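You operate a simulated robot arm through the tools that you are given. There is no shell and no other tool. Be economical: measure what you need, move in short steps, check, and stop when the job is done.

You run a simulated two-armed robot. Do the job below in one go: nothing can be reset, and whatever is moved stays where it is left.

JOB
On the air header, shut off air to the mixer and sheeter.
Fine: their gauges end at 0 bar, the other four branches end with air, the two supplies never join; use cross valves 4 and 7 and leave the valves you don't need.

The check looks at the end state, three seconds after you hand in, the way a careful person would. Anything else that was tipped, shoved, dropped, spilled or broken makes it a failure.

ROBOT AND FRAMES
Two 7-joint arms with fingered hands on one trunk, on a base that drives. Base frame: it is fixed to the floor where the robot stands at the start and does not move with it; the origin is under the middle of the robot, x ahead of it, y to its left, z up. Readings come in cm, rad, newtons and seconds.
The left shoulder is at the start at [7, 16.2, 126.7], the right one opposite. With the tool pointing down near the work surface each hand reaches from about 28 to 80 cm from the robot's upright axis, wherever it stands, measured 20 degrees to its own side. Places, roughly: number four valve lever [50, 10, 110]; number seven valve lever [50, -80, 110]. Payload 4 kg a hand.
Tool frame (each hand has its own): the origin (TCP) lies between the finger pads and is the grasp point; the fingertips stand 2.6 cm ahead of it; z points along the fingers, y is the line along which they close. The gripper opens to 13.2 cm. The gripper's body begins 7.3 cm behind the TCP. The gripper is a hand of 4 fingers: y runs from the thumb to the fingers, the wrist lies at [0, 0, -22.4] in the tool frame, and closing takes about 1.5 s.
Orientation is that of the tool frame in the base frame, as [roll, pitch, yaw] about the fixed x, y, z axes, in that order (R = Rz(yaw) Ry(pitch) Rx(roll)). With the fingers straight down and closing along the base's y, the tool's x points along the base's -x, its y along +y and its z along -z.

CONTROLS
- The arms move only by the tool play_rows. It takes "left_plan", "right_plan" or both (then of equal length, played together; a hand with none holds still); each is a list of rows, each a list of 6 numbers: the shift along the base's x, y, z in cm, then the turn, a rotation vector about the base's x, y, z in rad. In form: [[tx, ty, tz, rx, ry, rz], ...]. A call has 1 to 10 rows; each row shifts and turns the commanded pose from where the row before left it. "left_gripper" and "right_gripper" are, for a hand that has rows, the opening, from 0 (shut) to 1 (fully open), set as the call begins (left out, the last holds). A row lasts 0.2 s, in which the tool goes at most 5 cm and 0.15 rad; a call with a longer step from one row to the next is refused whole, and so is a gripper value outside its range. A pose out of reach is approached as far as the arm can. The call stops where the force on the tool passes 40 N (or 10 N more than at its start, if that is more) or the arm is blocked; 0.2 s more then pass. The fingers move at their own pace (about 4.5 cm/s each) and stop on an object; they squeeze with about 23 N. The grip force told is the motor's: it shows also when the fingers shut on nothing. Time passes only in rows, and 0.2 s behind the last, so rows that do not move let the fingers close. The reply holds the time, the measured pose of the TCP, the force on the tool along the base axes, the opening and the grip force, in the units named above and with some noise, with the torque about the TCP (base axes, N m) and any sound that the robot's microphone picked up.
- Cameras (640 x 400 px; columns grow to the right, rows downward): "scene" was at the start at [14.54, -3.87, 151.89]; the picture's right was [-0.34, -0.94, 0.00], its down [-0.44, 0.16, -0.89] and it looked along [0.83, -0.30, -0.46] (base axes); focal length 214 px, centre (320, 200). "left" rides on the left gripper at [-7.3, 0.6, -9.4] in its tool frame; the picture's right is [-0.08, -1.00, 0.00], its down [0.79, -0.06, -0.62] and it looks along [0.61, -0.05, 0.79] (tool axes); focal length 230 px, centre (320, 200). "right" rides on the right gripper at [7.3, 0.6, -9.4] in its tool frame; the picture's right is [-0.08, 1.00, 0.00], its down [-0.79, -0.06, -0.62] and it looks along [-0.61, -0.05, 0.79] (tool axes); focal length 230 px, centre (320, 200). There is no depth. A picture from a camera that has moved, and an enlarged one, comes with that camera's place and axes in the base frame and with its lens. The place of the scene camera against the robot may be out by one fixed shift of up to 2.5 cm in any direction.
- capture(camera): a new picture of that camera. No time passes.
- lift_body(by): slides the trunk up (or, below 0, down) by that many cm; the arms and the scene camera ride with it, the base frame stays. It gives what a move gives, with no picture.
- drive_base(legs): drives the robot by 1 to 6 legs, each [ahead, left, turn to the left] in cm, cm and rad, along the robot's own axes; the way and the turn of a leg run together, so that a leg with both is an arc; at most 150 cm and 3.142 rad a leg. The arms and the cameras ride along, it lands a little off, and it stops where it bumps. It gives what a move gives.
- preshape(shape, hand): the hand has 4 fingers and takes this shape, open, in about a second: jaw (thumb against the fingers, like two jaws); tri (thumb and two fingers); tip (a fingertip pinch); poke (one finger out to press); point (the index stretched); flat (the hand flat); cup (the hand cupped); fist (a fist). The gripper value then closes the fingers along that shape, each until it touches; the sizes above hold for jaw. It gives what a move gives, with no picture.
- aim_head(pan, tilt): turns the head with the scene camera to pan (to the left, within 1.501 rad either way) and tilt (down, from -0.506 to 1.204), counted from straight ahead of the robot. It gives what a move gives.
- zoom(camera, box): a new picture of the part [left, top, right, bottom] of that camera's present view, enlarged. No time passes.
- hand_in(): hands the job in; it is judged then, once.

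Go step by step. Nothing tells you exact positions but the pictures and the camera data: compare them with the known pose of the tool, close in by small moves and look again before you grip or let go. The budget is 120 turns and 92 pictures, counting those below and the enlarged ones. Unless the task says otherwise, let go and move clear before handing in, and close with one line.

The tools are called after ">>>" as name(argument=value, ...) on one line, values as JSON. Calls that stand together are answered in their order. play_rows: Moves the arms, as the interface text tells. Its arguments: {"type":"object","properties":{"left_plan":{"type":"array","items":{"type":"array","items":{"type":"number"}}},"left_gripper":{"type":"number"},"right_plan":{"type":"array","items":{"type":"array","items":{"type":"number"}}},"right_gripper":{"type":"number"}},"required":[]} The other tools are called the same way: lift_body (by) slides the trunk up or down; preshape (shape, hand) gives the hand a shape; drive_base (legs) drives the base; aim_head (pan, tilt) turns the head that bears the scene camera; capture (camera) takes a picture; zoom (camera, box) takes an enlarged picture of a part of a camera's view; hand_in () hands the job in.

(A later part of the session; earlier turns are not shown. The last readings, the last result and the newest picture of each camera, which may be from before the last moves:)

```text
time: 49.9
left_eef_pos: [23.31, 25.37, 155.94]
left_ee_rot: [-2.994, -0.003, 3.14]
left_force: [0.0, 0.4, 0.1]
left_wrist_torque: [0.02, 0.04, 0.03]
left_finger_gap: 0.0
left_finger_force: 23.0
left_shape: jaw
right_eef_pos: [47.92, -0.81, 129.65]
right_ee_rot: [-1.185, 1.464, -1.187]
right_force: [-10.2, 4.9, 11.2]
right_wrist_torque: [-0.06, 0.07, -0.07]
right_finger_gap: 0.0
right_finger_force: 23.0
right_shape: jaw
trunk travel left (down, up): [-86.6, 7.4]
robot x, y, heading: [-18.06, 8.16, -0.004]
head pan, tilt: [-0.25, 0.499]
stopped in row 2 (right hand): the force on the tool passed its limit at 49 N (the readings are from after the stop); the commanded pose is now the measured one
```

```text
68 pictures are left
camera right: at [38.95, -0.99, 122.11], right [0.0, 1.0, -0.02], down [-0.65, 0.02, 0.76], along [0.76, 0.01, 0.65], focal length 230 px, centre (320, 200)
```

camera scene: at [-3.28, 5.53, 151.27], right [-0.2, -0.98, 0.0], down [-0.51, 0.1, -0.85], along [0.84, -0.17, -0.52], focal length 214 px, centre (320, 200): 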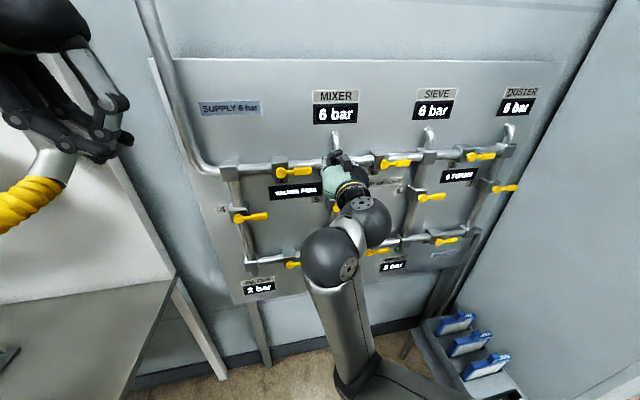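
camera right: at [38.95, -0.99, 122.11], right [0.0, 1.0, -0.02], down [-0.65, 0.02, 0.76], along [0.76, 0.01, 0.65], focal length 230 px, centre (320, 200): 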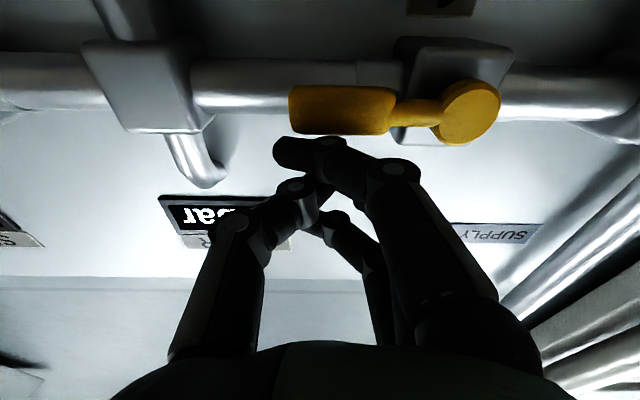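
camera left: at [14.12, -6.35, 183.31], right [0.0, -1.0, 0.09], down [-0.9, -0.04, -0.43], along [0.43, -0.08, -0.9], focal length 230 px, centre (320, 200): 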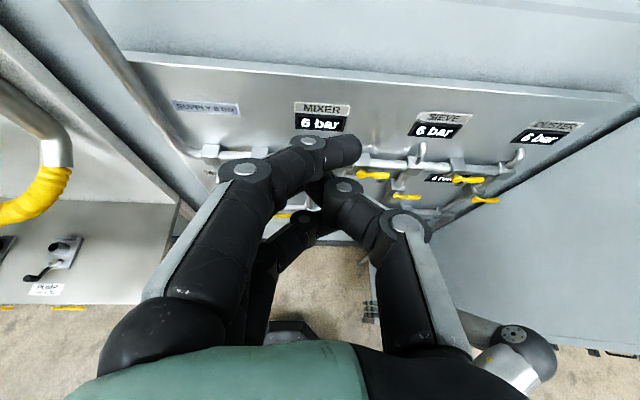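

At 49 N downward the lever didn't move, so it must turn upward instead. I'll back out, go under the handle and push up.

>>> play_rows(right_plan=[[0, 0, 2, 0, 0, 0], [-3, 0, 1, 0, 0, 0], [-3, 0, 0, 0, 0, 0], [0, 0, -3, 0, 0, 0], [0, 0, -3, 0, 0, 0], [0, 0, -3, 0, 0, 0], [0, 0, -3, 0, 0, 0], [0, 0, -3, 0, 0, 0], [0, 0, 0, 0, 0, 0]])

>>> play_rows(right_plan=[[2, 0, 0, 0, 0, 0], [2, 0, 0, 0, 0, 0], [2, 0, 0, 0, 0, 0], [0, 0, 0, 0, 0, 0]])

>>> capture(camera="right")

>>> capture(camera="scene")

```text
time: 51.9
left_eef_pos: [23.54, 25.35, 155.97]
left_ee_rot: [-2.993, -0.004, 3.138]
left_force: [0.1, 0.2, -1.1]
left_wrist_torque: [0.01, -0.01, 0.01]
left_finger_gap: 0.02
left_finger_force: 23.6
left_shape: jaw
right_eef_pos: [42.38, -0.86, 117.37]
right_ee_rot: [-1.252, 1.465, -1.256]
right_force: [-0.1, 0.1, 0.5]
right_wrist_torque: [0.0, -0.02, 0.02]
right_finger_gap: 0.0
right_finger_force: 22.9
right_shape: jaw
trunk travel left (down, up): [-86.6, 7.4]
robot x, y, heading: [-18.05, 8.09, -0.005]
head pan, tilt: [-0.25, 0.499]
```

```text
time: 52.9
left_eef_pos: [23.46, 25.34, 156.0]
left_ee_rot: [-2.994, -0.005, 3.137]
left_force: [0.4, 0.4, -0.4]
left_wrist_torque: [0.0, -0.03, 0.0]
left_finger_gap: 0.01
left_finger_force: 23.0
left_shape: jaw
right_eef_pos: [48.24, -0.94, 117.31]
right_ee_rot: [-1.255, 1.466, -1.261]
right_force: [1.1, 0.1, -0.4]
right_wrist_torque: [-0.02, -0.01, -0.02]
right_finger_gap: 0.0
right_finger_force: 23.2
right_shape: jaw
trunk travel left (down, up): [-86.6, 7.4]
robot x, y, heading: [-18.02, 7.78, 0.0]
head pan, tilt: [-0.25, 0.499]
```

```text
67 pictures are left
camera right: at [39.27, -1.06, 109.77], right [0.0, 1.0, -0.02], down [-0.64, 0.02, 0.77], along [0.77, 0.01, 0.64], focal length 230 px, centre (320, 200)
```

right: 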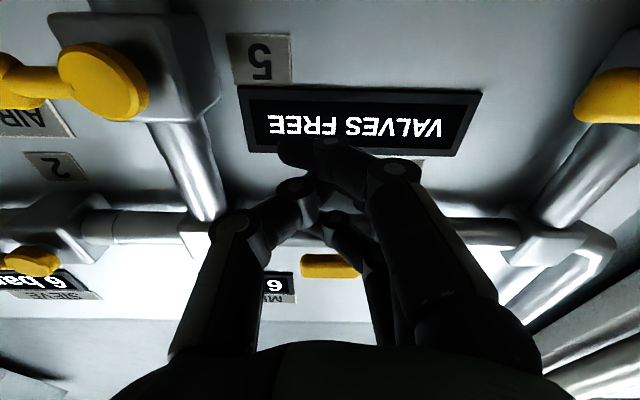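

```text
66 pictures are left
camera scene: at [-3.25, 5.03, 163.72], right [-0.25, -0.97, 0.0], down [-0.46, 0.12, -0.88], along [0.85, -0.22, -0.48], focal length 214 px, centre (320, 200)
```

scene: 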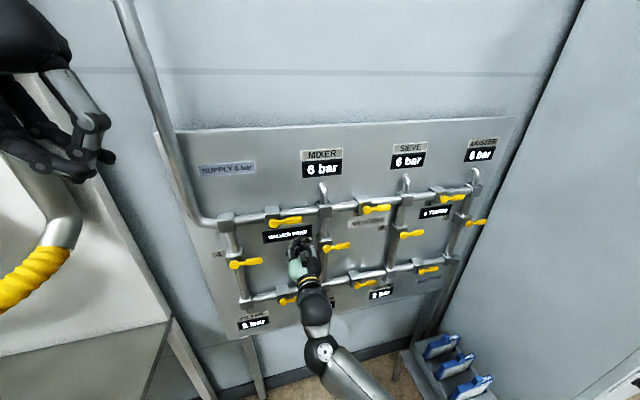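

>>> play_rows(right_plan=[[0, 0, 1, 0, 0, 0], [0, 0, 1, 0, 0, 0], [0, 0, 1, 0, 0, 0], [0, 0, 1, 0, 0, 0], [0, 0, 1, 0, 0, 0], [0, 0, 1, 0, 0, 0], [0, 0, 1, 0, 0, 0], [0, 0, 1, 0, 0, 0], [0, 0, 0, 0, 0, 0]])

>>> capture(camera="right")

>>> zoom(camera="scene", box=[200, 120, 440, 320])

```text
time: 54.9
left_eef_pos: [23.55, 25.26, 155.98]
left_ee_rot: [-2.996, -0.003, 3.139]
left_force: [-1.7, -0.4, 0.2]
left_wrist_torque: [-0.01, 0.04, 0.01]
left_finger_gap: 0.0
left_finger_force: 22.9
left_shape: jaw
right_eef_pos: [48.2, -0.81, 125.43]
right_ee_rot: [-1.247, 1.466, -1.251]
right_force: [0.9, 0.1, 0.3]
right_wrist_torque: [0.02, 0.0, 0.0]
right_finger_gap: 0.0
right_finger_force: 23.1
right_shape: jaw
trunk travel left (down, up): [-86.6, 7.4]
robot x, y, heading: [-17.78, 7.87, -0.001]
head pan, tilt: [-0.25, 0.499]
```

```text
65 pictures are left
camera right: at [39.11, -1.1, 117.86], right [0.0, 1.0, -0.02], down [-0.64, 0.02, 0.77], along [0.77, 0.01, 0.64], focal length 230 px, centre (320, 200)
```

right: 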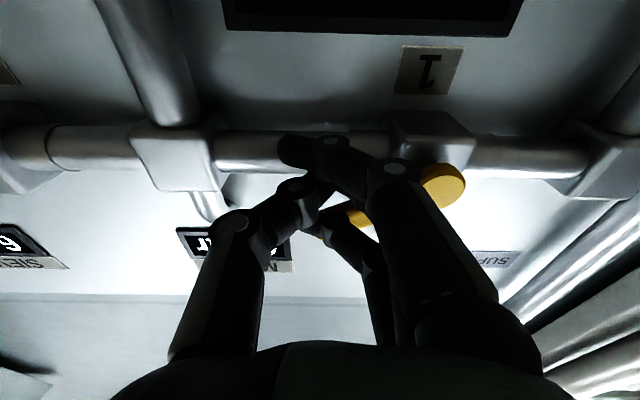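

```text
2.00 times, centred on (320, 220) of scene
camera zoom: at [-3.24, 5.04, 163.73], right [-0.25, -0.97, 0.0], down [-0.46, 0.12, -0.88], along [0.85, -0.22, -0.48], focal length 429 px, centre (320, 160)
```

zoom: 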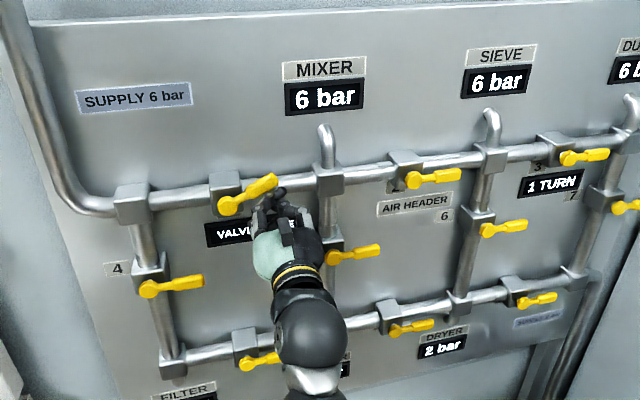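

The lever is swinging up and the counter shows 1 TURN. I'll carry on around the arc until it reaches its stop.

>>> play_rows(right_plan=[[0, 0, 1, 0, 0, 0], [0, 0, 1, 0, 0, 0], [0, 0.2, 1, 0, 0, 0], [0, 0.5, 1, 0, 0, 0], [0, 0.7, 0.8, 0, 0, 0], [0, 1, 0.5, 0, 0, 0], [0, 1, 0.2, 0, 0, 0], [0, 0, 0, 0, 0, 0]])

>>> zoom(camera="scene", box=[200, 120, 440, 320])

```text
time: 56.7
left_eef_pos: [23.49, 25.19, 155.91]
left_ee_rot: [-2.996, -0.004, 3.138]
left_force: [-0.8, 0.6, -0.1]
left_wrist_torque: [-0.04, 0.02, -0.01]
left_finger_gap: 0.0
left_finger_force: 23.1
left_shape: jaw
right_eef_pos: [47.97, 2.39, 130.96]
right_ee_rot: [-1.242, 1.468, -1.247]
right_force: [-3.6, -4.9, -0.3]
right_wrist_torque: [-0.01, 0.01, 0.01]
right_finger_gap: 0.0
right_finger_force: 23.1
right_shape: jaw
trunk travel left (down, up): [-86.6, 7.4]
robot x, y, heading: [-18.16, 8.25, -0.003]
head pan, tilt: [-0.25, 0.499]
```

```text
2.00 times, centred on (320, 220) of scene
camera zoom: at [-3.31, 4.86, 163.73], right [-0.25, -0.97, 0.0], down [-0.46, 0.12, -0.88], along [0.85, -0.22, -0.48], focal length 429 px, centre (320, 160)
```

zoom: 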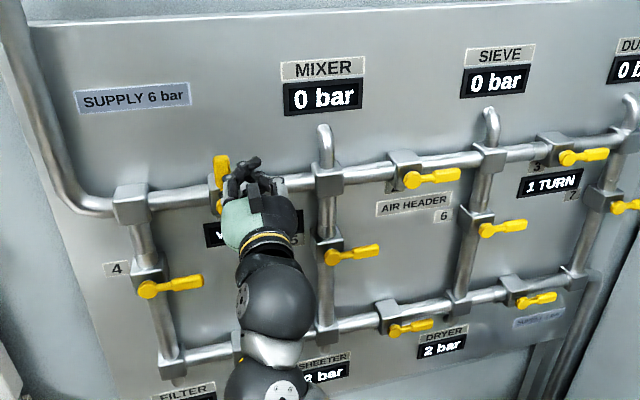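

Valve 1 is shut: the lever is vertical and the mixer, sieve and duster read 0. I'll nudge it against the stop, then back out and move under valve 2's handle.

>>> play_rows(right_plan=[[0, 0.7, 0, 0, 0, 0], [0, 0, 0, 0, 0, 0]])

>>> play_rows(right_plan=[[0, -2, 0, 0, 0, 0], [-3, 0, 0, 0, 0, 0], [-3, 0, 0, 0, 0, 0], [0, -4, -3, 0, 0, 0], [0, -4, -3, 0, 0, 0], [0, -4, -3, 0, 0, 0], [0, -4, -3, 0, 0, 0], [0, -4, -1.5, 0, 0, 0], [0, -4, 0, 0, 0, 0], [0, -4, 0, 0, 0, 0]])

>>> capture(camera="right")

>>> zoom(camera="scene", box=[200, 120, 440, 320])

```text
time: 57.3
left_eef_pos: [23.37, 24.92, 156.12]
left_ee_rot: [-2.998, -0.002, 3.137]
left_force: [0.1, -0.1, -1.0]
left_wrist_torque: [0.0, -0.01, -0.02]
left_finger_gap: 0.02
left_finger_force: 23.3
left_shape: jaw
right_eef_pos: [48.01, 2.6, 130.85]
right_ee_rot: [-1.228, 1.47, -1.238]
right_force: [-6.4, -14.9, -0.6]
right_wrist_torque: [0.02, 0.01, -0.03]
right_finger_gap: 0.0
right_finger_force: 22.8
right_shape: jaw
trunk travel left (down, up): [-86.6, 7.4]
robot x, y, heading: [-17.68, 8.01, -0.004]
head pan, tilt: [-0.25, 0.499]
```

```text
time: 59.5
left_eef_pos: [23.54, 25.13, 156.02]
left_ee_rot: [-2.994, -0.004, 3.14]
left_force: [0.4, 0.6, -0.7]
left_wrist_torque: [0.04, 0.01, 0.04]
left_finger_gap: 0.0
left_finger_force: 23.2
left_shape: jaw
right_eef_pos: [42.13, -27.17, 117.31]
right_ee_rot: [-1.256, 1.469, -1.26]
right_force: [-0.2, 0.2, 0.3]
right_wrist_torque: [-0.01, 0.0, 0.03]
right_finger_gap: 0.0
right_finger_force: 22.9
right_shape: jaw
trunk travel left (down, up): [-86.6, 7.4]
robot x, y, heading: [-18.03, 8.19, -0.003]
head pan, tilt: [-0.25, 0.499]
```

```text
62 pictures are left
camera right: at [32.98, -27.31, 109.77], right [0.0, 1.0, -0.02], down [-0.64, 0.02, 0.77], along [0.77, 0.01, 0.64], focal length 230 px, centre (320, 200)
```

right: 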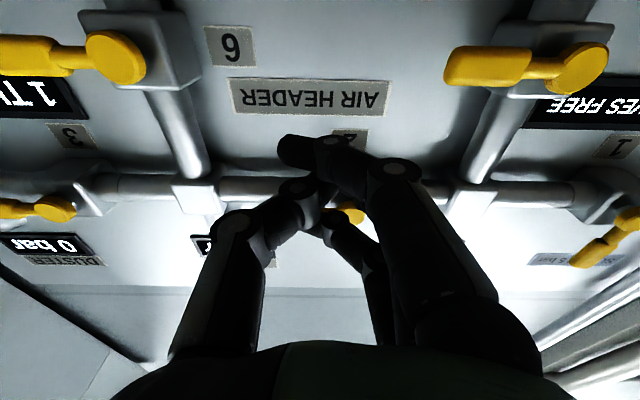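

```text
2.00 times, centred on (320, 220) of scene
camera zoom: at [-3.29, 4.89, 163.72], right [-0.25, -0.97, 0.0], down [-0.46, 0.12, -0.88], along [0.85, -0.22, -0.48], focal length 429 px, centre (320, 160)
```

zoom: 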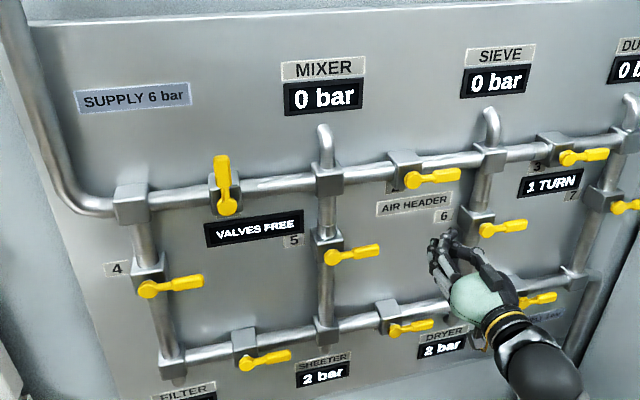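

Valve 1 stands vertical. Valve 2's pivot is at y ≈ −24, so I'll repeat the same motion shifted by 30 cm.

>>> play_rows(right_plan=[[0, -3.7, 0, 0, 0, 0], [2, 0, 0, 0, 0, 0], [2, 0, 0, 0, 0, 0], [2, 0, 0, 0, 0, 0], [0, 0, 2, 0, 0, 0], [0, 0, 1, 0, 0, 0], [0, 0, 1, 0, 0, 0], [0, 0, 1, 0, 0, 0], [0, 0, 1, 0, 0, 0], [0, 0, 1, 0, 0, 0]])

>>> play_rows(right_plan=[[0, 0, 1, 0, 0, 0], [0, 0, 1, 0, 0, 0], [0, 0, 1, 0, 0, 0], [0, 0.2, 1, 0, 0, 0], [0, 0.5, 1, 0, 0, 0], [0, 0.7, 0.8, 0, 0, 0], [0, 1, 0.5, 0, 0, 0], [0, 1, 0.2, 0, 0, 0], [0, 0.7, 0, 0, 0, 0], [0, 0, 0, 0, 0, 0]])

>>> zoom(camera="scene", box=[200, 120, 440, 320])

```text
time: 61.7
left_eef_pos: [23.57, 25.28, 155.86]
left_ee_rot: [-2.995, -0.004, 3.14]
left_force: [0.1, -0.4, -0.4]
left_wrist_torque: [0.0, 0.0, 0.0]
left_finger_gap: 0.0
left_finger_force: 23.0
left_shape: jaw
right_eef_pos: [48.22, -30.56, 124.57]
right_ee_rot: [-1.241, 1.466, -1.242]
right_force: [0.8, 0.3, 0.1]
right_wrist_torque: [0.01, 0.0, 0.0]
right_finger_gap: 0.0
right_finger_force: 23.1
right_shape: jaw
trunk travel left (down, up): [-86.6, 7.4]
robot x, y, heading: [-17.82, 8.02, -0.002]
head pan, tilt: [-0.25, 0.499]
```

```text
time: 63.9
left_eef_pos: [23.31, 24.62, 156.22]
left_ee_rot: [-2.998, -0.002, 3.138]
left_force: [0.8, -0.8, 1.0]
left_wrist_torque: [-0.01, 0.01, 0.01]
left_finger_gap: 0.02
left_finger_force: 23.3
left_shape: jaw
right_eef_pos: [48.11, -27.33, 130.77]
right_ee_rot: [-1.228, 1.471, -1.241]
right_force: [-9.5, -24.9, -2.7]
right_wrist_torque: [-0.08, 0.06, -0.11]
right_finger_gap: 0.01
right_finger_force: 22.9
right_shape: jaw
trunk travel left (down, up): [-86.6, 7.4]
robot x, y, heading: [-18.27, 8.13, 0.0]
head pan, tilt: [-0.25, 0.499]
```

```text
2.00 times, centred on (320, 220) of scene
camera zoom: at [-3.5, 4.29, 163.73], right [-0.25, -0.97, 0.0], down [-0.46, 0.12, -0.88], along [0.85, -0.22, -0.48], focal length 429 px, centre (320, 160)
```

zoom: 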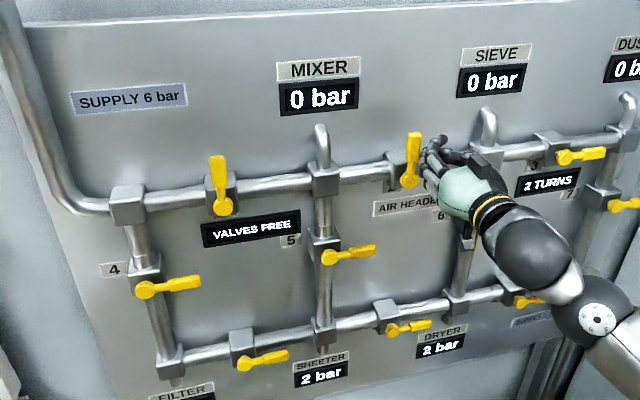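

Valve 2 is shut (2 TURNS). I'll back out and lower the trunk 25 cm to work the bottom row, where I expect the pivots near z ≈ 90.

>>> play_rows(right_plan=[[0, -2, 0, 0, 0, 0], [-3, 0, 0, 0, 0, 0], [-4, 0, 0, 0, 0, 0], [0, 0, 0, 0, 0, 0]])

>>> lift_body(by=-25)

>>> play_rows(right_plan=[[0, 0, -3, 0, 0, 0], [0, 0, -3, 0, 0, 0], [0, 0, -3, 0, 0, 0], [0, 0, -3, 0, 0, 0], [0, 0, -3, 0, 0, 0], [0, 0, -3, 0, 0, 0], [0, 0, -3, 0, 0, 0], [0, 0, -3, 0, 0, 0], [0, 0, 0, 0, 0, 0]])

>>> capture(camera="right")

>>> capture(camera="scene")

```text
time: 64.9
left_eef_pos: [23.65, 25.42, 155.89]
left_ee_rot: [-2.993, -0.003, 3.14]
left_force: [0.4, 0.6, -0.3]
left_wrist_torque: [-0.03, 0.04, -0.01]
left_finger_gap: 0.0
left_finger_force: 23.2
left_shape: jaw
right_eef_pos: [41.35, -28.24, 130.94]
right_ee_rot: [-1.262, 1.468, -1.266]
right_force: [-0.3, 0.4, 0.2]
right_wrist_torque: [-0.03, 0.0, 0.01]
right_finger_gap: 0.0
right_finger_force: 23.5
right_shape: jaw
trunk travel left (down, up): [-86.6, 7.4]
robot x, y, heading: [-17.99, 8.05, 0.002]
head pan, tilt: [-0.25, 0.499]
```

```text
time: 67.5
left_eef_pos: [23.5, 25.37, 130.99]
left_ee_rot: [-2.993, -0.003, 3.136]
left_force: [0.9, -0.6, 0.1]
left_wrist_torque: [-0.03, 0.0, 0.03]
left_finger_gap: 0.0
left_finger_force: 23.1
left_shape: jaw
right_eef_pos: [41.32, -28.31, 105.98]
right_ee_rot: [-1.254, 1.465, -1.258]
right_force: [-0.2, 0.2, -0.7]
right_wrist_torque: [0.04, -0.02, 0.0]
right_finger_gap: 0.0
right_finger_force: 23.2
right_shape: jaw
trunk travel left (down, up): [-61.6, 32.4]
robot x, y, heading: [-17.91, 8.03, 0.002]
head pan, tilt: [-0.25, 0.499]
```

```text
time: 69.5
left_eef_pos: [23.52, 25.31, 131.1]
left_ee_rot: [-2.995, -0.005, 3.139]
left_force: [-0.2, 1.1, 0.8]
left_wrist_torque: [-0.04, 0.0, 0.02]
left_finger_gap: 0.03
left_finger_force: 22.9
left_shape: jaw
right_eef_pos: [41.22, -28.4, 81.87]
right_ee_rot: [-1.25, 1.466, -1.253]
right_force: [0.2, -0.4, 0.2]
right_wrist_torque: [0.01, 0.01, 0.02]
right_finger_gap: 0.0
right_finger_force: 23.1
right_shape: jaw
trunk travel left (down, up): [-61.6, 32.4]
robot x, y, heading: [-18.3, 8.12, 0.003]
head pan, tilt: [-0.25, 0.499]
```

```text
59 pictures are left
camera right: at [32.18, -28.49, 74.37], right [0.0, 1.0, -0.02], down [-0.64, 0.02, 0.77], along [0.77, 0.01, 0.64], focal length 230 px, centre (320, 200)
```

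right: 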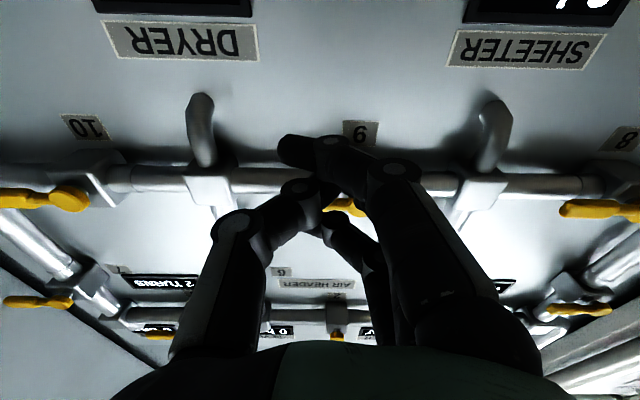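

```text
58 pictures are left
camera scene: at [-3.27, 5.04, 138.73], right [-0.25, -0.97, 0.0], down [-0.46, 0.12, -0.88], along [0.85, -0.22, -0.48], focal length 214 px, centre (320, 200)
```

scene: 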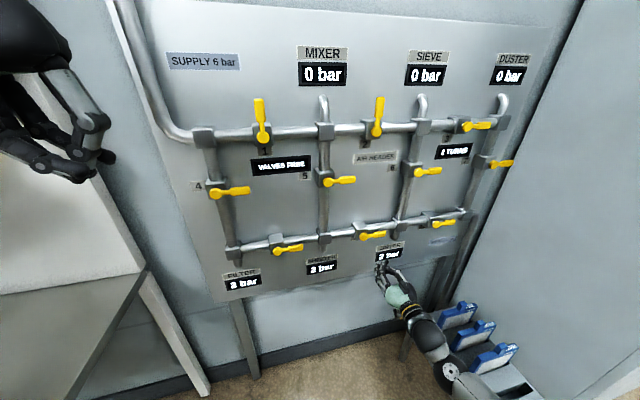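

Valve 9's pivot is at about [50, −24.5, 90], the same relative layout. I'll repeat the upward sweep there.

>>> play_rows(right_plan=[[0, -2.4, 0, 0, 0, 0], [2, 0, 0, 0, 0, 0], [2, 0, 0, 0, 0, 0], [2.8, 0, 0, 0, 0, 0], [0, 0, 2, 0, 0, 0], [0, 0, 1, 0, 0, 0], [0, 0, 1, 0, 0, 0], [0, 0, 1, 0, 0, 0], [0, 0, 1, 0, 0, 0], [0, 0, 1, 0, 0, 0]])

>>> play_rows(right_plan=[[0, 0, 1, 0, 0, 0], [0, 0, 1, 0, 0, 0], [0, 0, 1, 0, 0, 0], [0, 0.2, 1, 0, 0, 0], [0, 0.5, 1, 0, 0, 0], [0, 0.7, 0.8, 0, 0, 0], [0, 1, 0.4, 0, 0, 0], [0, 1, 0, 0, 0, 0], [0, 0.5, 0, 0, 0, 0], [0, 0, 0, 0, 0, 0]])

>>> capture(camera="scene")

```text
time: 71.7
left_eef_pos: [23.48, 25.28, 130.94]
left_ee_rot: [-2.996, -0.004, 3.14]
left_force: [-0.4, 0.2, 0.0]
left_wrist_torque: [-0.05, 0.01, 0.0]
left_finger_gap: 0.0
left_finger_force: 22.7
left_shape: jaw
right_eef_pos: [48.13, -30.81, 89.03]
right_ee_rot: [-1.241, 1.465, -1.245]
right_force: [0.3, 0.1, -1.0]
right_wrist_torque: [-0.01, 0.03, -0.04]
right_finger_gap: 0.0
right_finger_force: 23.5
right_shape: jaw
trunk travel left (down, up): [-61.6, 32.4]
robot x, y, heading: [-17.8, 7.87, 0.004]
head pan, tilt: [-0.25, 0.499]
```

```text
time: 73.9
left_eef_pos: [23.46, 24.86, 131.06]
left_ee_rot: [-2.996, -0.002, 3.138]
left_force: [0.7, -1.0, 0.7]
left_wrist_torque: [0.01, -0.02, -0.01]
left_finger_gap: 0.0
left_finger_force: 23.5
left_shape: jaw
right_eef_pos: [47.92, -27.3, 95.36]
right_ee_rot: [-1.23, 1.468, -1.24]
right_force: [-8.0, -18.9, 0.5]
right_wrist_torque: [-0.05, 0.01, -0.13]
right_finger_gap: 0.0
right_finger_force: 23.4
right_shape: jaw
trunk travel left (down, up): [-61.6, 32.4]
robot x, y, heading: [-18.04, 8.2, 0.002]
head pan, tilt: [-0.25, 0.499]
```

```text
57 pictures are left
camera scene: at [-3.38, 4.65, 138.73], right [-0.25, -0.97, 0.0], down [-0.46, 0.12, -0.88], along [0.85, -0.22, -0.48], focal length 214 px, centre (320, 200)
```

scene: 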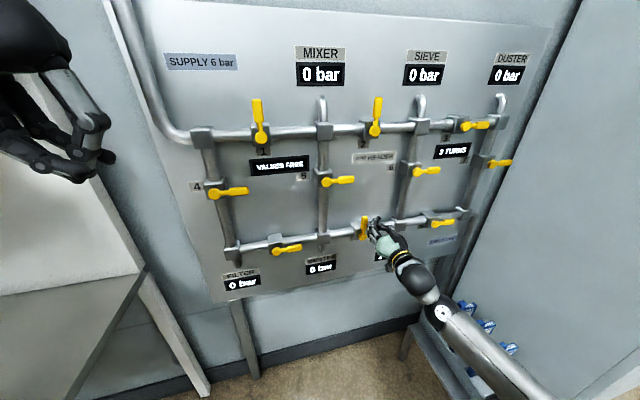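

Valve 9 is shut: filter and sheeter read 0 and the dryer is still fed. Next is valve 8, 30 cm to the left.

>>> play_rows(right_plan=[[0, -1.5, 0, 0, 0, 0], [-3, 0, 0, 0, 0, 0], [-4, 0, 0, 0, 0, 0], [0, 2, -4, 0, 0, 0], [0, 2, -4, 0, 0, 0], [0, 2, -4, 0, 0, 0], [0, 2, -1.5, 0, 0, 0], [0, 4.5, 0, 0, 0, 0], [0, 4.5, 0, 0, 0, 0], [0, 4.5, 0, 0, 0, 0]])

>>> play_rows(right_plan=[[0, 4, 0, 0, 0, 0], [0, 2.5, 0, 0, 0, 0], [0, 0, 0, 0, 0, 0]])

>>> capture(camera="right")

```text
time: 76.1
left_eef_pos: [23.52, 25.47, 130.9]
left_ee_rot: [-2.993, -0.003, 3.137]
left_force: [0.2, -0.1, 0.5]
left_wrist_torque: [0.0, -0.01, 0.03]
left_finger_gap: 0.0
left_finger_force: 23.3
left_shape: jaw
right_eef_pos: [41.12, -6.96, 81.67]
right_ee_rot: [-1.264, 1.464, -1.271]
right_force: [0.1, 0.2, -0.1]
right_wrist_torque: [0.02, -0.02, -0.03]
right_finger_gap: 0.02
right_finger_force: 22.6
right_shape: jaw
trunk travel left (down, up): [-61.6, 32.4]
robot x, y, heading: [-17.71, 8.33, -0.005]
head pan, tilt: [-0.25, 0.499]
```

```text
time: 76.9
left_eef_pos: [23.53, 25.33, 131.02]
left_ee_rot: [-2.995, -0.003, 3.137]
left_force: [0.8, -1.0, -0.9]
left_wrist_torque: [-0.02, -0.01, 0.01]
left_finger_gap: 0.0
left_finger_force: 22.9
left_shape: jaw
right_eef_pos: [41.18, -0.49, 81.73]
right_ee_rot: [-1.254, 1.465, -1.258]
right_force: [0.3, -0.1, 0.7]
right_wrist_torque: [-0.01, 0.05, 0.0]
right_finger_gap: 0.01
right_finger_force: 23.0
right_shape: jaw
trunk travel left (down, up): [-61.6, 32.4]
robot x, y, heading: [-17.95, 7.85, 0.003]
head pan, tilt: [-0.25, 0.499]
```

```text
56 pictures are left
camera right: at [32.03, -0.63, 74.12], right [0.0, 1.0, -0.02], down [-0.64, 0.02, 0.77], along [0.77, 0.01, 0.64], focal length 230 px, centre (320, 200)
```

right: 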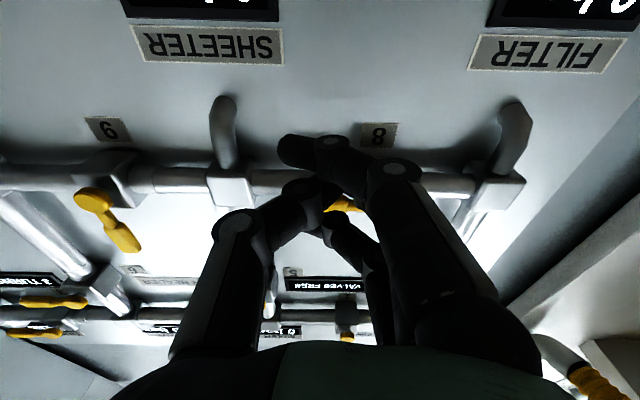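

>>> play_rows(right_plan=[[0, 0, 0, 0, 0, 0], [2, 0, 0, 0, 0, 0], [2, 0, 0, 0, 0, 0], [2.8, 0, 0, 0, 0, 0], [0, 0, 2, 0, 0, 0], [0, 0, 1, 0, 0, 0], [0, 0, 1, 0, 0, 0], [0, 0, 1, 0, 0, 0], [0, 0, 1, 0, 0, 0], [0, 0, 1, 0, 0, 0]])

>>> play_rows(right_plan=[[0, 0, 1, 0, 0, 0], [0, 0, 1, 0, 0, 0], [0, 0, 1, 0, 0, 0], [0, 0.2, 1, 0, 0, 0], [0, 0.5, 1, 0, 0, 0], [0, 0.7, 0.8, 0, 0, 0], [0, 1, 0.4, 0, 0, 0], [0, 1, 0, 0, 0, 0], [0, 0, 0, 0, 0, 0]])

>>> capture(camera="scene")

```text
time: 79.1
left_eef_pos: [23.45, 25.38, 131.04]
left_ee_rot: [-2.994, -0.001, 3.139]
left_force: [0.4, 0.4, 0.3]
left_wrist_torque: [0.02, -0.01, 0.02]
left_finger_gap: 0.02
left_finger_force: 23.3
left_shape: jaw
right_eef_pos: [47.92, -0.21, 88.74]
right_ee_rot: [-1.235, 1.467, -1.24]
right_force: [0.6, 0.0, -0.6]
right_wrist_torque: [0.03, 0.0, -0.01]
right_finger_gap: 0.0
right_finger_force: 22.6
right_shape: jaw
trunk travel left (down, up): [-61.6, 32.4]
robot x, y, heading: [-17.6, 7.86, -0.001]
head pan, tilt: [-0.25, 0.499]
```

```text
time: 81.1
left_eef_pos: [23.44, 24.96, 131.0]
left_ee_rot: [-2.997, -0.001, 3.136]
left_force: [0.3, -0.5, -0.3]
left_wrist_torque: [-0.01, 0.01, 0.02]
left_finger_gap: 0.01
left_finger_force: 23.3
left_shape: jaw
right_eef_pos: [47.88, 2.55, 94.97]
right_ee_rot: [-1.23, 1.469, -1.241]
right_force: [-6.2, -16.8, 0.3]
right_wrist_torque: [-0.01, 0.0, -0.18]
right_finger_gap: 0.0
right_finger_force: 22.8
right_shape: jaw
trunk travel left (down, up): [-61.6, 32.4]
robot x, y, heading: [-17.95, 7.75, -0.0]
head pan, tilt: [-0.25, 0.499]
```

```text
55 pictures are left
camera scene: at [-3.38, 4.73, 138.73], right [-0.25, -0.97, 0.0], down [-0.46, 0.12, -0.88], along [0.85, -0.22, -0.48], focal length 214 px, centre (320, 200)
```

scene: 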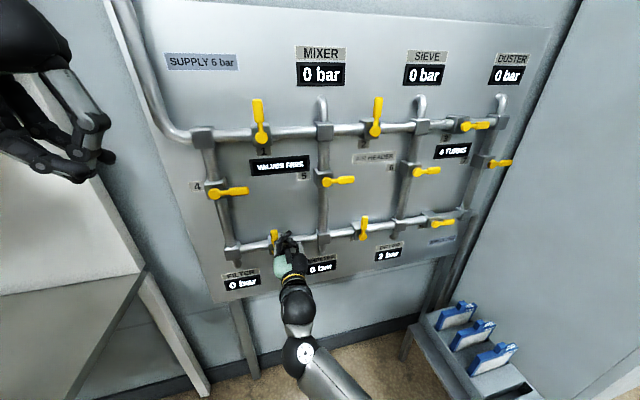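

Valve 8 is shut (4 TURNS). Mixer and sheeter are now isolated on both sides, so I'll back out, raise the trunk and line up under cross valve 4.

>>> play_rows(right_plan=[[0, -1.5, 0, 0, 0, 0], [-3, 0, 0, 0, 0, 0], [-4, 0, 0, 0, 0, 0], [0, 0, 0, 0, 0, 0]])

>>> lift_body(by=11)

>>> play_rows(right_plan=[[0, 3, -1, 0, 0, 0], [0, 3, -1, 0, 0, 0], [0, 3, 0, 0, 0, 0], [0, 2.5, 0, 0, 0, 0], [0, 0, 0, 0, 0, 0]])

>>> capture(camera="right")

>>> capture(camera="scene")

```text
time: 82.1
left_eef_pos: [23.51, 25.27, 130.82]
left_ee_rot: [-2.996, -0.002, 3.141]
left_force: [0.5, 0.1, -0.9]
left_wrist_torque: [0.03, 0.03, 0.01]
left_finger_gap: 0.0
left_finger_force: 23.0
left_shape: jaw
right_eef_pos: [41.12, 1.43, 94.88]
right_ee_rot: [-1.265, 1.467, -1.269]
right_force: [-0.6, -0.8, 0.5]
right_wrist_torque: [-0.01, -0.03, -0.04]
right_finger_gap: 0.0
right_finger_force: 22.7
right_shape: jaw
trunk travel left (down, up): [-61.6, 32.4]
robot x, y, heading: [-17.88, 8.12, -0.0]
head pan, tilt: [-0.25, 0.499]
```

```text
time: 83.5
left_eef_pos: [23.46, 25.41, 141.96]
left_ee_rot: [-2.994, -0.004, 3.14]
left_force: [1.1, 0.7, -0.1]
left_wrist_torque: [0.01, 0.0, 0.01]
left_finger_gap: 0.01
left_finger_force: 22.7
left_shape: jaw
right_eef_pos: [40.98, 1.56, 105.93]
right_ee_rot: [-1.257, 1.466, -1.259]
right_force: [-0.3, -0.6, -0.1]
right_wrist_torque: [0.0, -0.03, 0.05]
right_finger_gap: 0.02
right_finger_force: 23.1
right_shape: jaw
trunk travel left (down, up): [-72.6, 21.4]
robot x, y, heading: [-18.2, 7.85, -0.001]
head pan, tilt: [-0.25, 0.499]
```

```text
time: 84.7
left_eef_pos: [23.6, 25.33, 142.04]
left_ee_rot: [-2.995, -0.004, 3.137]
left_force: [-0.2, 0.1, 0.0]
left_wrist_torque: [-0.01, 0.0, 0.0]
left_finger_gap: 0.0
left_finger_force: 22.8
left_shape: jaw
right_eef_pos: [41.14, 11.54, 102.2]
right_ee_rot: [-1.384, 1.41, -1.391]
right_force: [0.3, 0.4, 0.0]
right_wrist_torque: [-0.01, 0.0, 0.01]
right_finger_gap: 0.0
right_finger_force: 23.0
right_shape: jaw
trunk travel left (down, up): [-72.6, 21.4]
robot x, y, heading: [-18.14, 8.09, -0.001]
head pan, tilt: [-0.25, 0.499]
```

```text
54 pictures are left
camera right: at [31.97, 10.89, 94.68], right [0.01, 1.0, -0.08], down [-0.64, 0.07, 0.77], along [0.77, 0.05, 0.64], focal length 230 px, centre (320, 200)
```

right: 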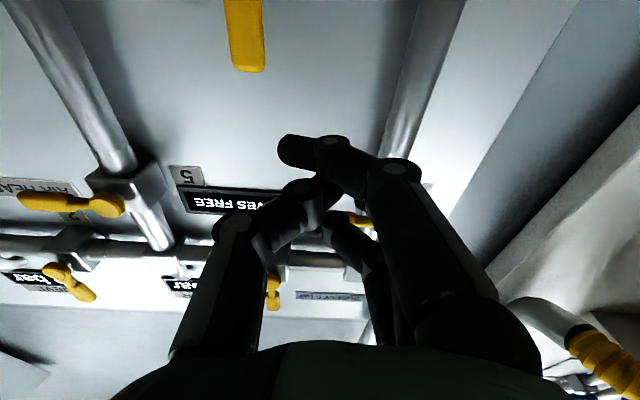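

```text
53 pictures are left
camera scene: at [-3.25, 5.02, 149.72], right [-0.25, -0.97, 0.0], down [-0.46, 0.12, -0.88], along [0.85, -0.22, -0.48], focal length 214 px, centre (320, 200)
```

scene: 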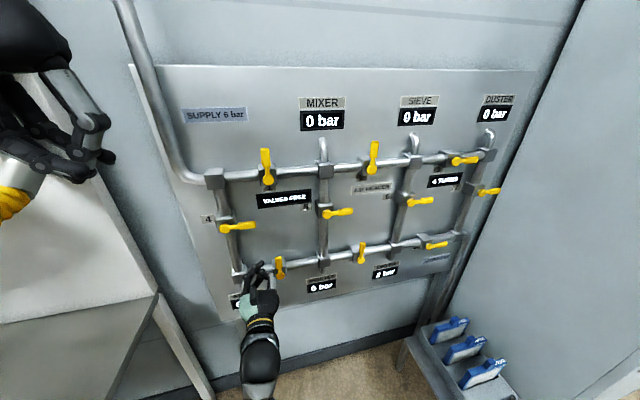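

The right arm is stretching across the body here, so I'll shift the base 5 cm left to ease it.

>>> drive_base(legs=[[0, 5, 0]])

>>> play_rows(right_plan=[[0, -1, 1, 0, 0, 0], [0, -1, 0.5, 0, 0.05, 0], [0, -0.7, 0, 0, 0, 0], [0, 0, 0, 0, 0, 0]])

>>> capture(camera="right")

```text
time: 85.6
left_eef_pos: [23.59, 29.51, 141.9]
left_ee_rot: [-2.997, -0.003, 3.135]
left_force: [-0.5, 0.0, 0.0]
left_wrist_torque: [0.04, -0.04, 0.04]
left_finger_gap: 0.0
left_finger_force: 22.8
left_shape: jaw
right_eef_pos: [41.09, 15.82, 102.24]
right_ee_rot: [-1.371, 1.414, -1.381]
right_force: [0.5, -0.1, -0.4]
right_wrist_torque: [0.03, -0.01, 0.04]
right_finger_gap: 0.02
right_finger_force: 23.1
right_shape: jaw
trunk travel left (down, up): [-72.6, 21.4]
robot x, y, heading: [-18.34, 12.88, 0.002]
head pan, tilt: [-0.25, 0.499]
```

```text
time: 86.6
left_eef_pos: [23.43, 29.96, 141.99]
left_ee_rot: [-2.995, -0.004, 3.136]
left_force: [-1.0, -0.4, -0.1]
left_wrist_torque: [0.01, -0.03, 0.01]
left_finger_gap: 0.03
left_finger_force: 23.0
left_shape: jaw
right_eef_pos: [41.1, 13.48, 103.62]
right_ee_rot: [-1.694, 1.413, -1.699]
right_force: [0.0, 0.3, 0.3]
right_wrist_torque: [0.03, 0.0, 0.02]
right_finger_gap: 0.03
right_finger_force: 22.8
right_shape: jaw
trunk travel left (down, up): [-72.6, 21.4]
robot x, y, heading: [-18.09, 13.05, -0.002]
head pan, tilt: [-0.25, 0.499]
```

```text
52 pictures are left
camera right: at [31.65, 12.95, 96.67], right [0.01, 1.0, -0.08], down [-0.6, 0.07, 0.8], along [0.8, 0.04, 0.6], focal length 230 px, centre (320, 200)
```

right: 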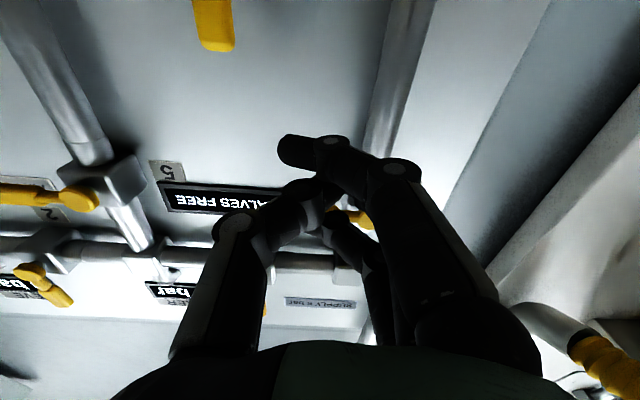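

Cross valve 4's pivot is at about [50, 19.5, 112.3] and I'm placed under its handle. Sweeping up.

>>> play_rows(right_plan=[[2, -0.5, 0, 0, 0, 0], [2, 0, 0, 0, 0, 0], [2.8, 0, 0, 0, 0, 0], [0, 0, 2, 0, 0, 0], [0, 0, 1, 0, 0, 0], [0, 0, 1, 0, 0, 0], [0, 0, 1, 0, 0, 0], [0, 0, 1, 0, 0, 0], [0, 0, 1, 0, 0, 0]])

>>> play_rows(right_plan=[[0, 0, 1, 0, 0, 0], [0, 0, 1, 0, 0, 0], [0, 0, 1, 0, 0, 0], [0, 0.2, 1, 0, 0, 0], [0, 0.5, 1, 0, 0, 0], [0, 0.7, 0.8, 0, 0, 0], [0, 1, 0.4, 0, 0, 0], [0, 1, 0, 0, 0, 0], [0, 0, 0, 0, 0, 0]])

>>> capture(camera="scene")

```text
time: 88.6
left_eef_pos: [23.63, 30.12, 141.84]
left_ee_rot: [-2.993, -0.005, 3.139]
left_force: [0.2, -1.3, 0.3]
left_wrist_torque: [0.01, -0.02, 0.0]
left_finger_gap: 0.01
left_finger_force: 23.1
left_shape: jaw
right_eef_pos: [47.9, 11.88, 108.48]
right_ee_rot: [-1.794, 1.368, -1.808]
right_force: [-13.4, 2.4, -23.9]
right_wrist_torque: [0.09, -0.04, -0.05]
right_finger_gap: 0.04
right_finger_force: 24.0
right_shape: jaw
trunk travel left (down, up): [-72.6, 21.4]
robot x, y, heading: [-17.68, 12.98, 0.001]
head pan, tilt: [-0.25, 0.499]
```

```text
time: 89.0
left_eef_pos: [23.49, 30.12, 142.07]
left_ee_rot: [-2.992, -0.004, 3.139]
left_force: [0.3, -0.3, -0.1]
left_wrist_torque: [-0.03, -0.03, -0.03]
left_finger_gap: 0.0
left_finger_force: 23.1
left_shape: jaw
right_eef_pos: [47.84, 11.64, 108.32]
right_ee_rot: [-1.832, 1.355, -1.847]
right_force: [-4.6, 2.5, -8.2]
right_wrist_torque: [-0.02, 0.05, -0.01]
right_finger_gap: 0.0
right_finger_force: 22.7
right_shape: jaw
trunk travel left (down, up): [-72.6, 21.4]
robot x, y, heading: [-17.85, 12.85, 0.0]
head pan, tilt: [-0.25, 0.499]
stopped in row 1 (right hand): the force on the tool passed its limit at 46 N (the readings are from after the stop); the commanded pose is now the measured one
```

```text
51 pictures are left
camera scene: at [-3.33, 9.94, 149.76], right [-0.25, -0.97, 0.0], down [-0.46, 0.12, -0.88], along [0.85, -0.22, -0.48], focal length 214 px, centre (320, 200)
```

scene: 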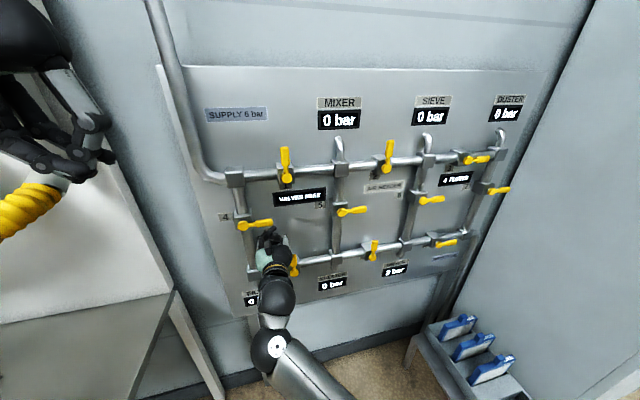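

Valve 4 resists upward, so the cross valves turn downward. I'll back out, go above the handle and push down.

>>> play_rows(right_plan=[[0, 0.5, -1, 0, 0, 0], [-3, 0, 0, 0, 0, 0], [-3.8, 0, 0, 0, 0, 0], [0, 0, 3, 0, 0, 0], [0, 0, 3, 0, 0, 0], [0, 0, 3, 0, 0, 0], [0, 0, 3, 0, 0, 0], [0, 0, 0, 0, 0, 0]])

>>> capture(camera="right")

```text
time: 90.4
left_eef_pos: [23.42, 30.01, 141.97]
left_ee_rot: [-2.995, -0.003, 3.137]
left_force: [-0.7, -0.4, -0.3]
left_wrist_torque: [-0.03, 0.0, 0.0]
left_finger_gap: 0.0
left_finger_force: 23.1
left_shape: jaw
right_eef_pos: [41.79, 8.16, 111.48]
right_ee_rot: [-1.741, 1.183, -1.801]
right_force: [0.3, -0.7, -0.3]
right_wrist_torque: [-0.01, 0.0, -0.07]
right_finger_gap: 0.01
right_finger_force: 23.0
right_shape: jaw
trunk travel left (down, up): [-72.6, 21.4]
robot x, y, heading: [-18.19, 12.65, -0.004]
head pan, tilt: [-0.25, 0.499]
stopped in row 7 (right hand): the arm was blocked; the commanded pose is now the measured one
```

```text
50 pictures are left
camera right: at [31.92, 6.56, 105.16], right [0.05, 0.95, -0.3], down [-0.55, 0.28, 0.79], along [0.83, 0.12, 0.54], focal length 230 px, centre (320, 200)
```

right: 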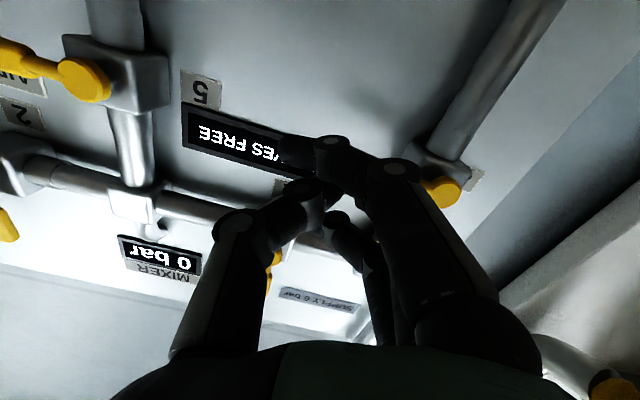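

The arm is cramped there. I'll back off 8 cm, shift 4 cm left and raise the trunk 12 cm, then straighten the hand.

>>> drive_base(legs=[[-8, 0, 0], [0, 4, 0]])

>>> lift_body(by=12)

>>> play_rows(right_plan=[[1, 0, 0, 0.1, 0, 0.03], [1, 0, 0, 0.1, 0, 0.03], [1, 0, 0, 0.1, 0, 0.02], [1, 0, 0, 0, 0, 0], [1, 0, -1, 0, 0, 0], [1, 0, -1, 0, 0, 0], [0, 0, 0, 0, 0, 0]])

>>> capture(camera="right")

>>> capture(camera="scene")

```text
time: 92.0
left_eef_pos: [15.66, 33.36, 141.93]
left_ee_rot: [-3.001, -0.006, 3.137]
left_force: [0.4, -1.6, -0.6]
left_wrist_torque: [0.05, 0.02, 0.0]
left_finger_gap: 0.02
left_finger_force: 23.3
left_shape: jaw
right_eef_pos: [33.99, 11.42, 111.25]
right_ee_rot: [-1.753, 1.189, -1.812]
right_force: [0.5, 0.7, -0.6]
right_wrist_torque: [-0.01, -0.02, 0.05]
right_finger_gap: 0.0
right_finger_force: 22.5
right_shape: jaw
trunk travel left (down, up): [-72.6, 21.4]
robot x, y, heading: [-25.79, 17.1, 0.0]
head pan, tilt: [-0.25, 0.499]
```

```text
time: 93.5
left_eef_pos: [15.41, 33.98, 153.95]
left_ee_rot: [-2.996, -0.002, 3.136]
left_force: [1.0, -0.1, -0.7]
left_wrist_torque: [0.02, 0.0, -0.02]
left_finger_gap: 0.02
left_finger_force: 23.1
left_shape: jaw
right_eef_pos: [33.76, 11.91, 123.27]
right_ee_rot: [-1.746, 1.183, -1.804]
right_force: [0.8, 0.4, -1.1]
right_wrist_torque: [-0.02, 0.0, 0.0]
right_finger_gap: 0.0
right_finger_force: 23.0
right_shape: jaw
trunk travel left (down, up): [-84.6, 9.4]
robot x, y, heading: [-26.1, 16.64, 0.006]
head pan, tilt: [-0.25, 0.499]
```

```text
time: 95.0
left_eef_pos: [15.41, 34.01, 153.98]
left_ee_rot: [-2.995, -0.003, 3.136]
left_force: [-0.2, -1.2, 0.2]
left_wrist_torque: [0.01, -0.02, 0.01]
left_finger_gap: 0.0
left_finger_force: 22.7
left_shape: jaw
right_eef_pos: [39.86, 12.09, 121.27]
right_ee_rot: [-2.298, 1.464, -2.264]
right_force: [0.3, -0.6, 0.1]
right_wrist_torque: [0.03, 0.0, 0.0]
right_finger_gap: 0.02
right_finger_force: 23.3
right_shape: jaw
trunk travel left (down, up): [-84.6, 9.4]
robot x, y, heading: [-26.21, 16.91, -0.005]
head pan, tilt: [-0.25, 0.499]
```

```text
49 pictures are left
camera right: at [29.94, 11.71, 114.79], right [-0.03, 1.0, 0.0], down [-0.56, -0.01, 0.83], along [0.83, 0.03, 0.56], focal length 230 px, centre (320, 200)
```

right: 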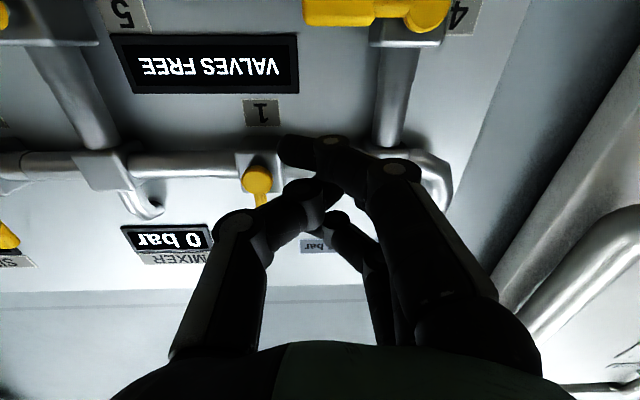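

```text
48 pictures are left
camera scene: at [-11.31, 13.81, 161.73], right [-0.25, -0.97, 0.0], down [-0.46, 0.12, -0.88], along [0.85, -0.22, -0.48], focal length 214 px, centre (320, 200)
```

scene: 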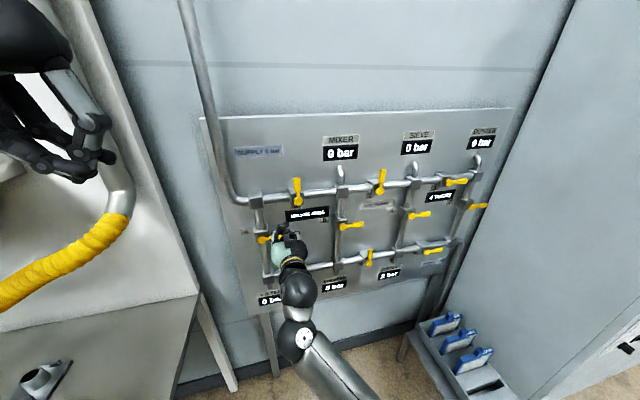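

The pose is good now: the handle of valve 4 spans y 11–20 at z ≈ 112.8. Moving in above it and pressing down.

>>> play_rows(right_plan=[[1, 0.5, -1, 0, 0, 0], [2, 0, -0.5, 0, 0, 0], [2.5, 0, 0, 0, 0, 0], [2.5, 0, 0, 0, 0, 0], [0, 0, -1, 0, 0, 0], [0, 0, -1, 0, 0, 0], [0, 0, -1, 0, 0, 0], [0, 0, -1, 0, 0, 0], [0, 0, -1, 0, 0, 0], [0, 0, 0, 0, 0, 0]])

>>> capture(camera="right")

```text
time: 97.2
left_eef_pos: [15.46, 33.88, 153.99]
left_ee_rot: [-2.993, -0.005, 3.136]
left_force: [-0.2, 0.5, -0.4]
left_wrist_torque: [-0.03, 0.02, 0.02]
left_finger_gap: 0.01
left_finger_force: 23.0
left_shape: jaw
right_eef_pos: [47.57, 12.36, 114.99]
right_ee_rot: [-2.295, 1.464, -2.264]
right_force: [0.1, 1.1, -0.7]
right_wrist_torque: [0.03, -0.03, -0.04]
right_finger_gap: 0.0
right_finger_force: 23.5
right_shape: jaw
trunk travel left (down, up): [-84.6, 9.4]
robot x, y, heading: [-25.63, 16.52, -0.001]
head pan, tilt: [-0.25, 0.499]
```

```text
47 pictures are left
camera right: at [37.87, 12.04, 108.41], right [-0.03, 1.0, 0.0], down [-0.56, -0.01, 0.83], along [0.83, 0.03, 0.56], focal length 230 px, centre (320, 200)
```

right: 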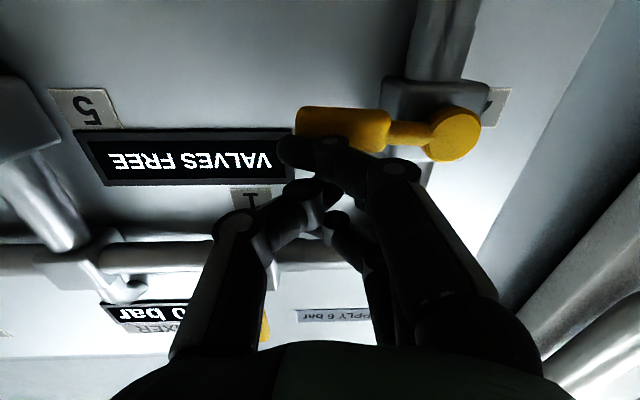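

The fingertips may be passing just in front of the handle. I'll lift, go 1 cm deeper and press down again.

>>> play_rows(right_plan=[[0, 0, 2, 0, 0, 0], [0, 0, 2, 0, 0, 0], [1, 0, 0, 0, 0, 0], [0, 0, -2, 0, 0, 0], [0, 0, -1, 0, 0, 0], [0, 0, -1, 0, 0, 0], [0, 0, -1, 0, 0, 0], [0, 0, -1, 0, 0, 0], [0, 0, 0, 0, 0, 0]])

>>> capture(camera="right")

```text
time: 99.2
left_eef_pos: [15.45, 33.97, 153.94]
left_ee_rot: [-2.997, -0.004, 3.137]
left_force: [0.2, -0.1, 0.0]
left_wrist_torque: [0.01, 0.0, 0.01]
left_finger_gap: 0.0
left_finger_force: 22.6
left_shape: jaw
right_eef_pos: [48.76, 12.34, 112.78]
right_ee_rot: [-2.295, 1.461, -2.263]
right_force: [0.2, 0.0, 0.1]
right_wrist_torque: [-0.03, -0.02, 0.01]
right_finger_gap: 0.0
right_finger_force: 23.3
right_shape: jaw
trunk travel left (down, up): [-84.6, 9.4]
robot x, y, heading: [-25.72, 16.94, 0.0]
head pan, tilt: [-0.25, 0.499]
```

```text
46 pictures are left
camera right: at [38.94, 12.05, 106.21], right [-0.03, 1.0, 0.0], down [-0.56, -0.01, 0.83], along [0.83, 0.03, 0.56], focal length 230 px, centre (320, 200)
```

right: 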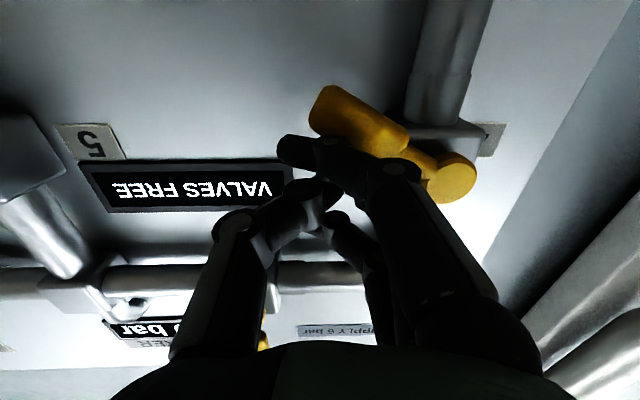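

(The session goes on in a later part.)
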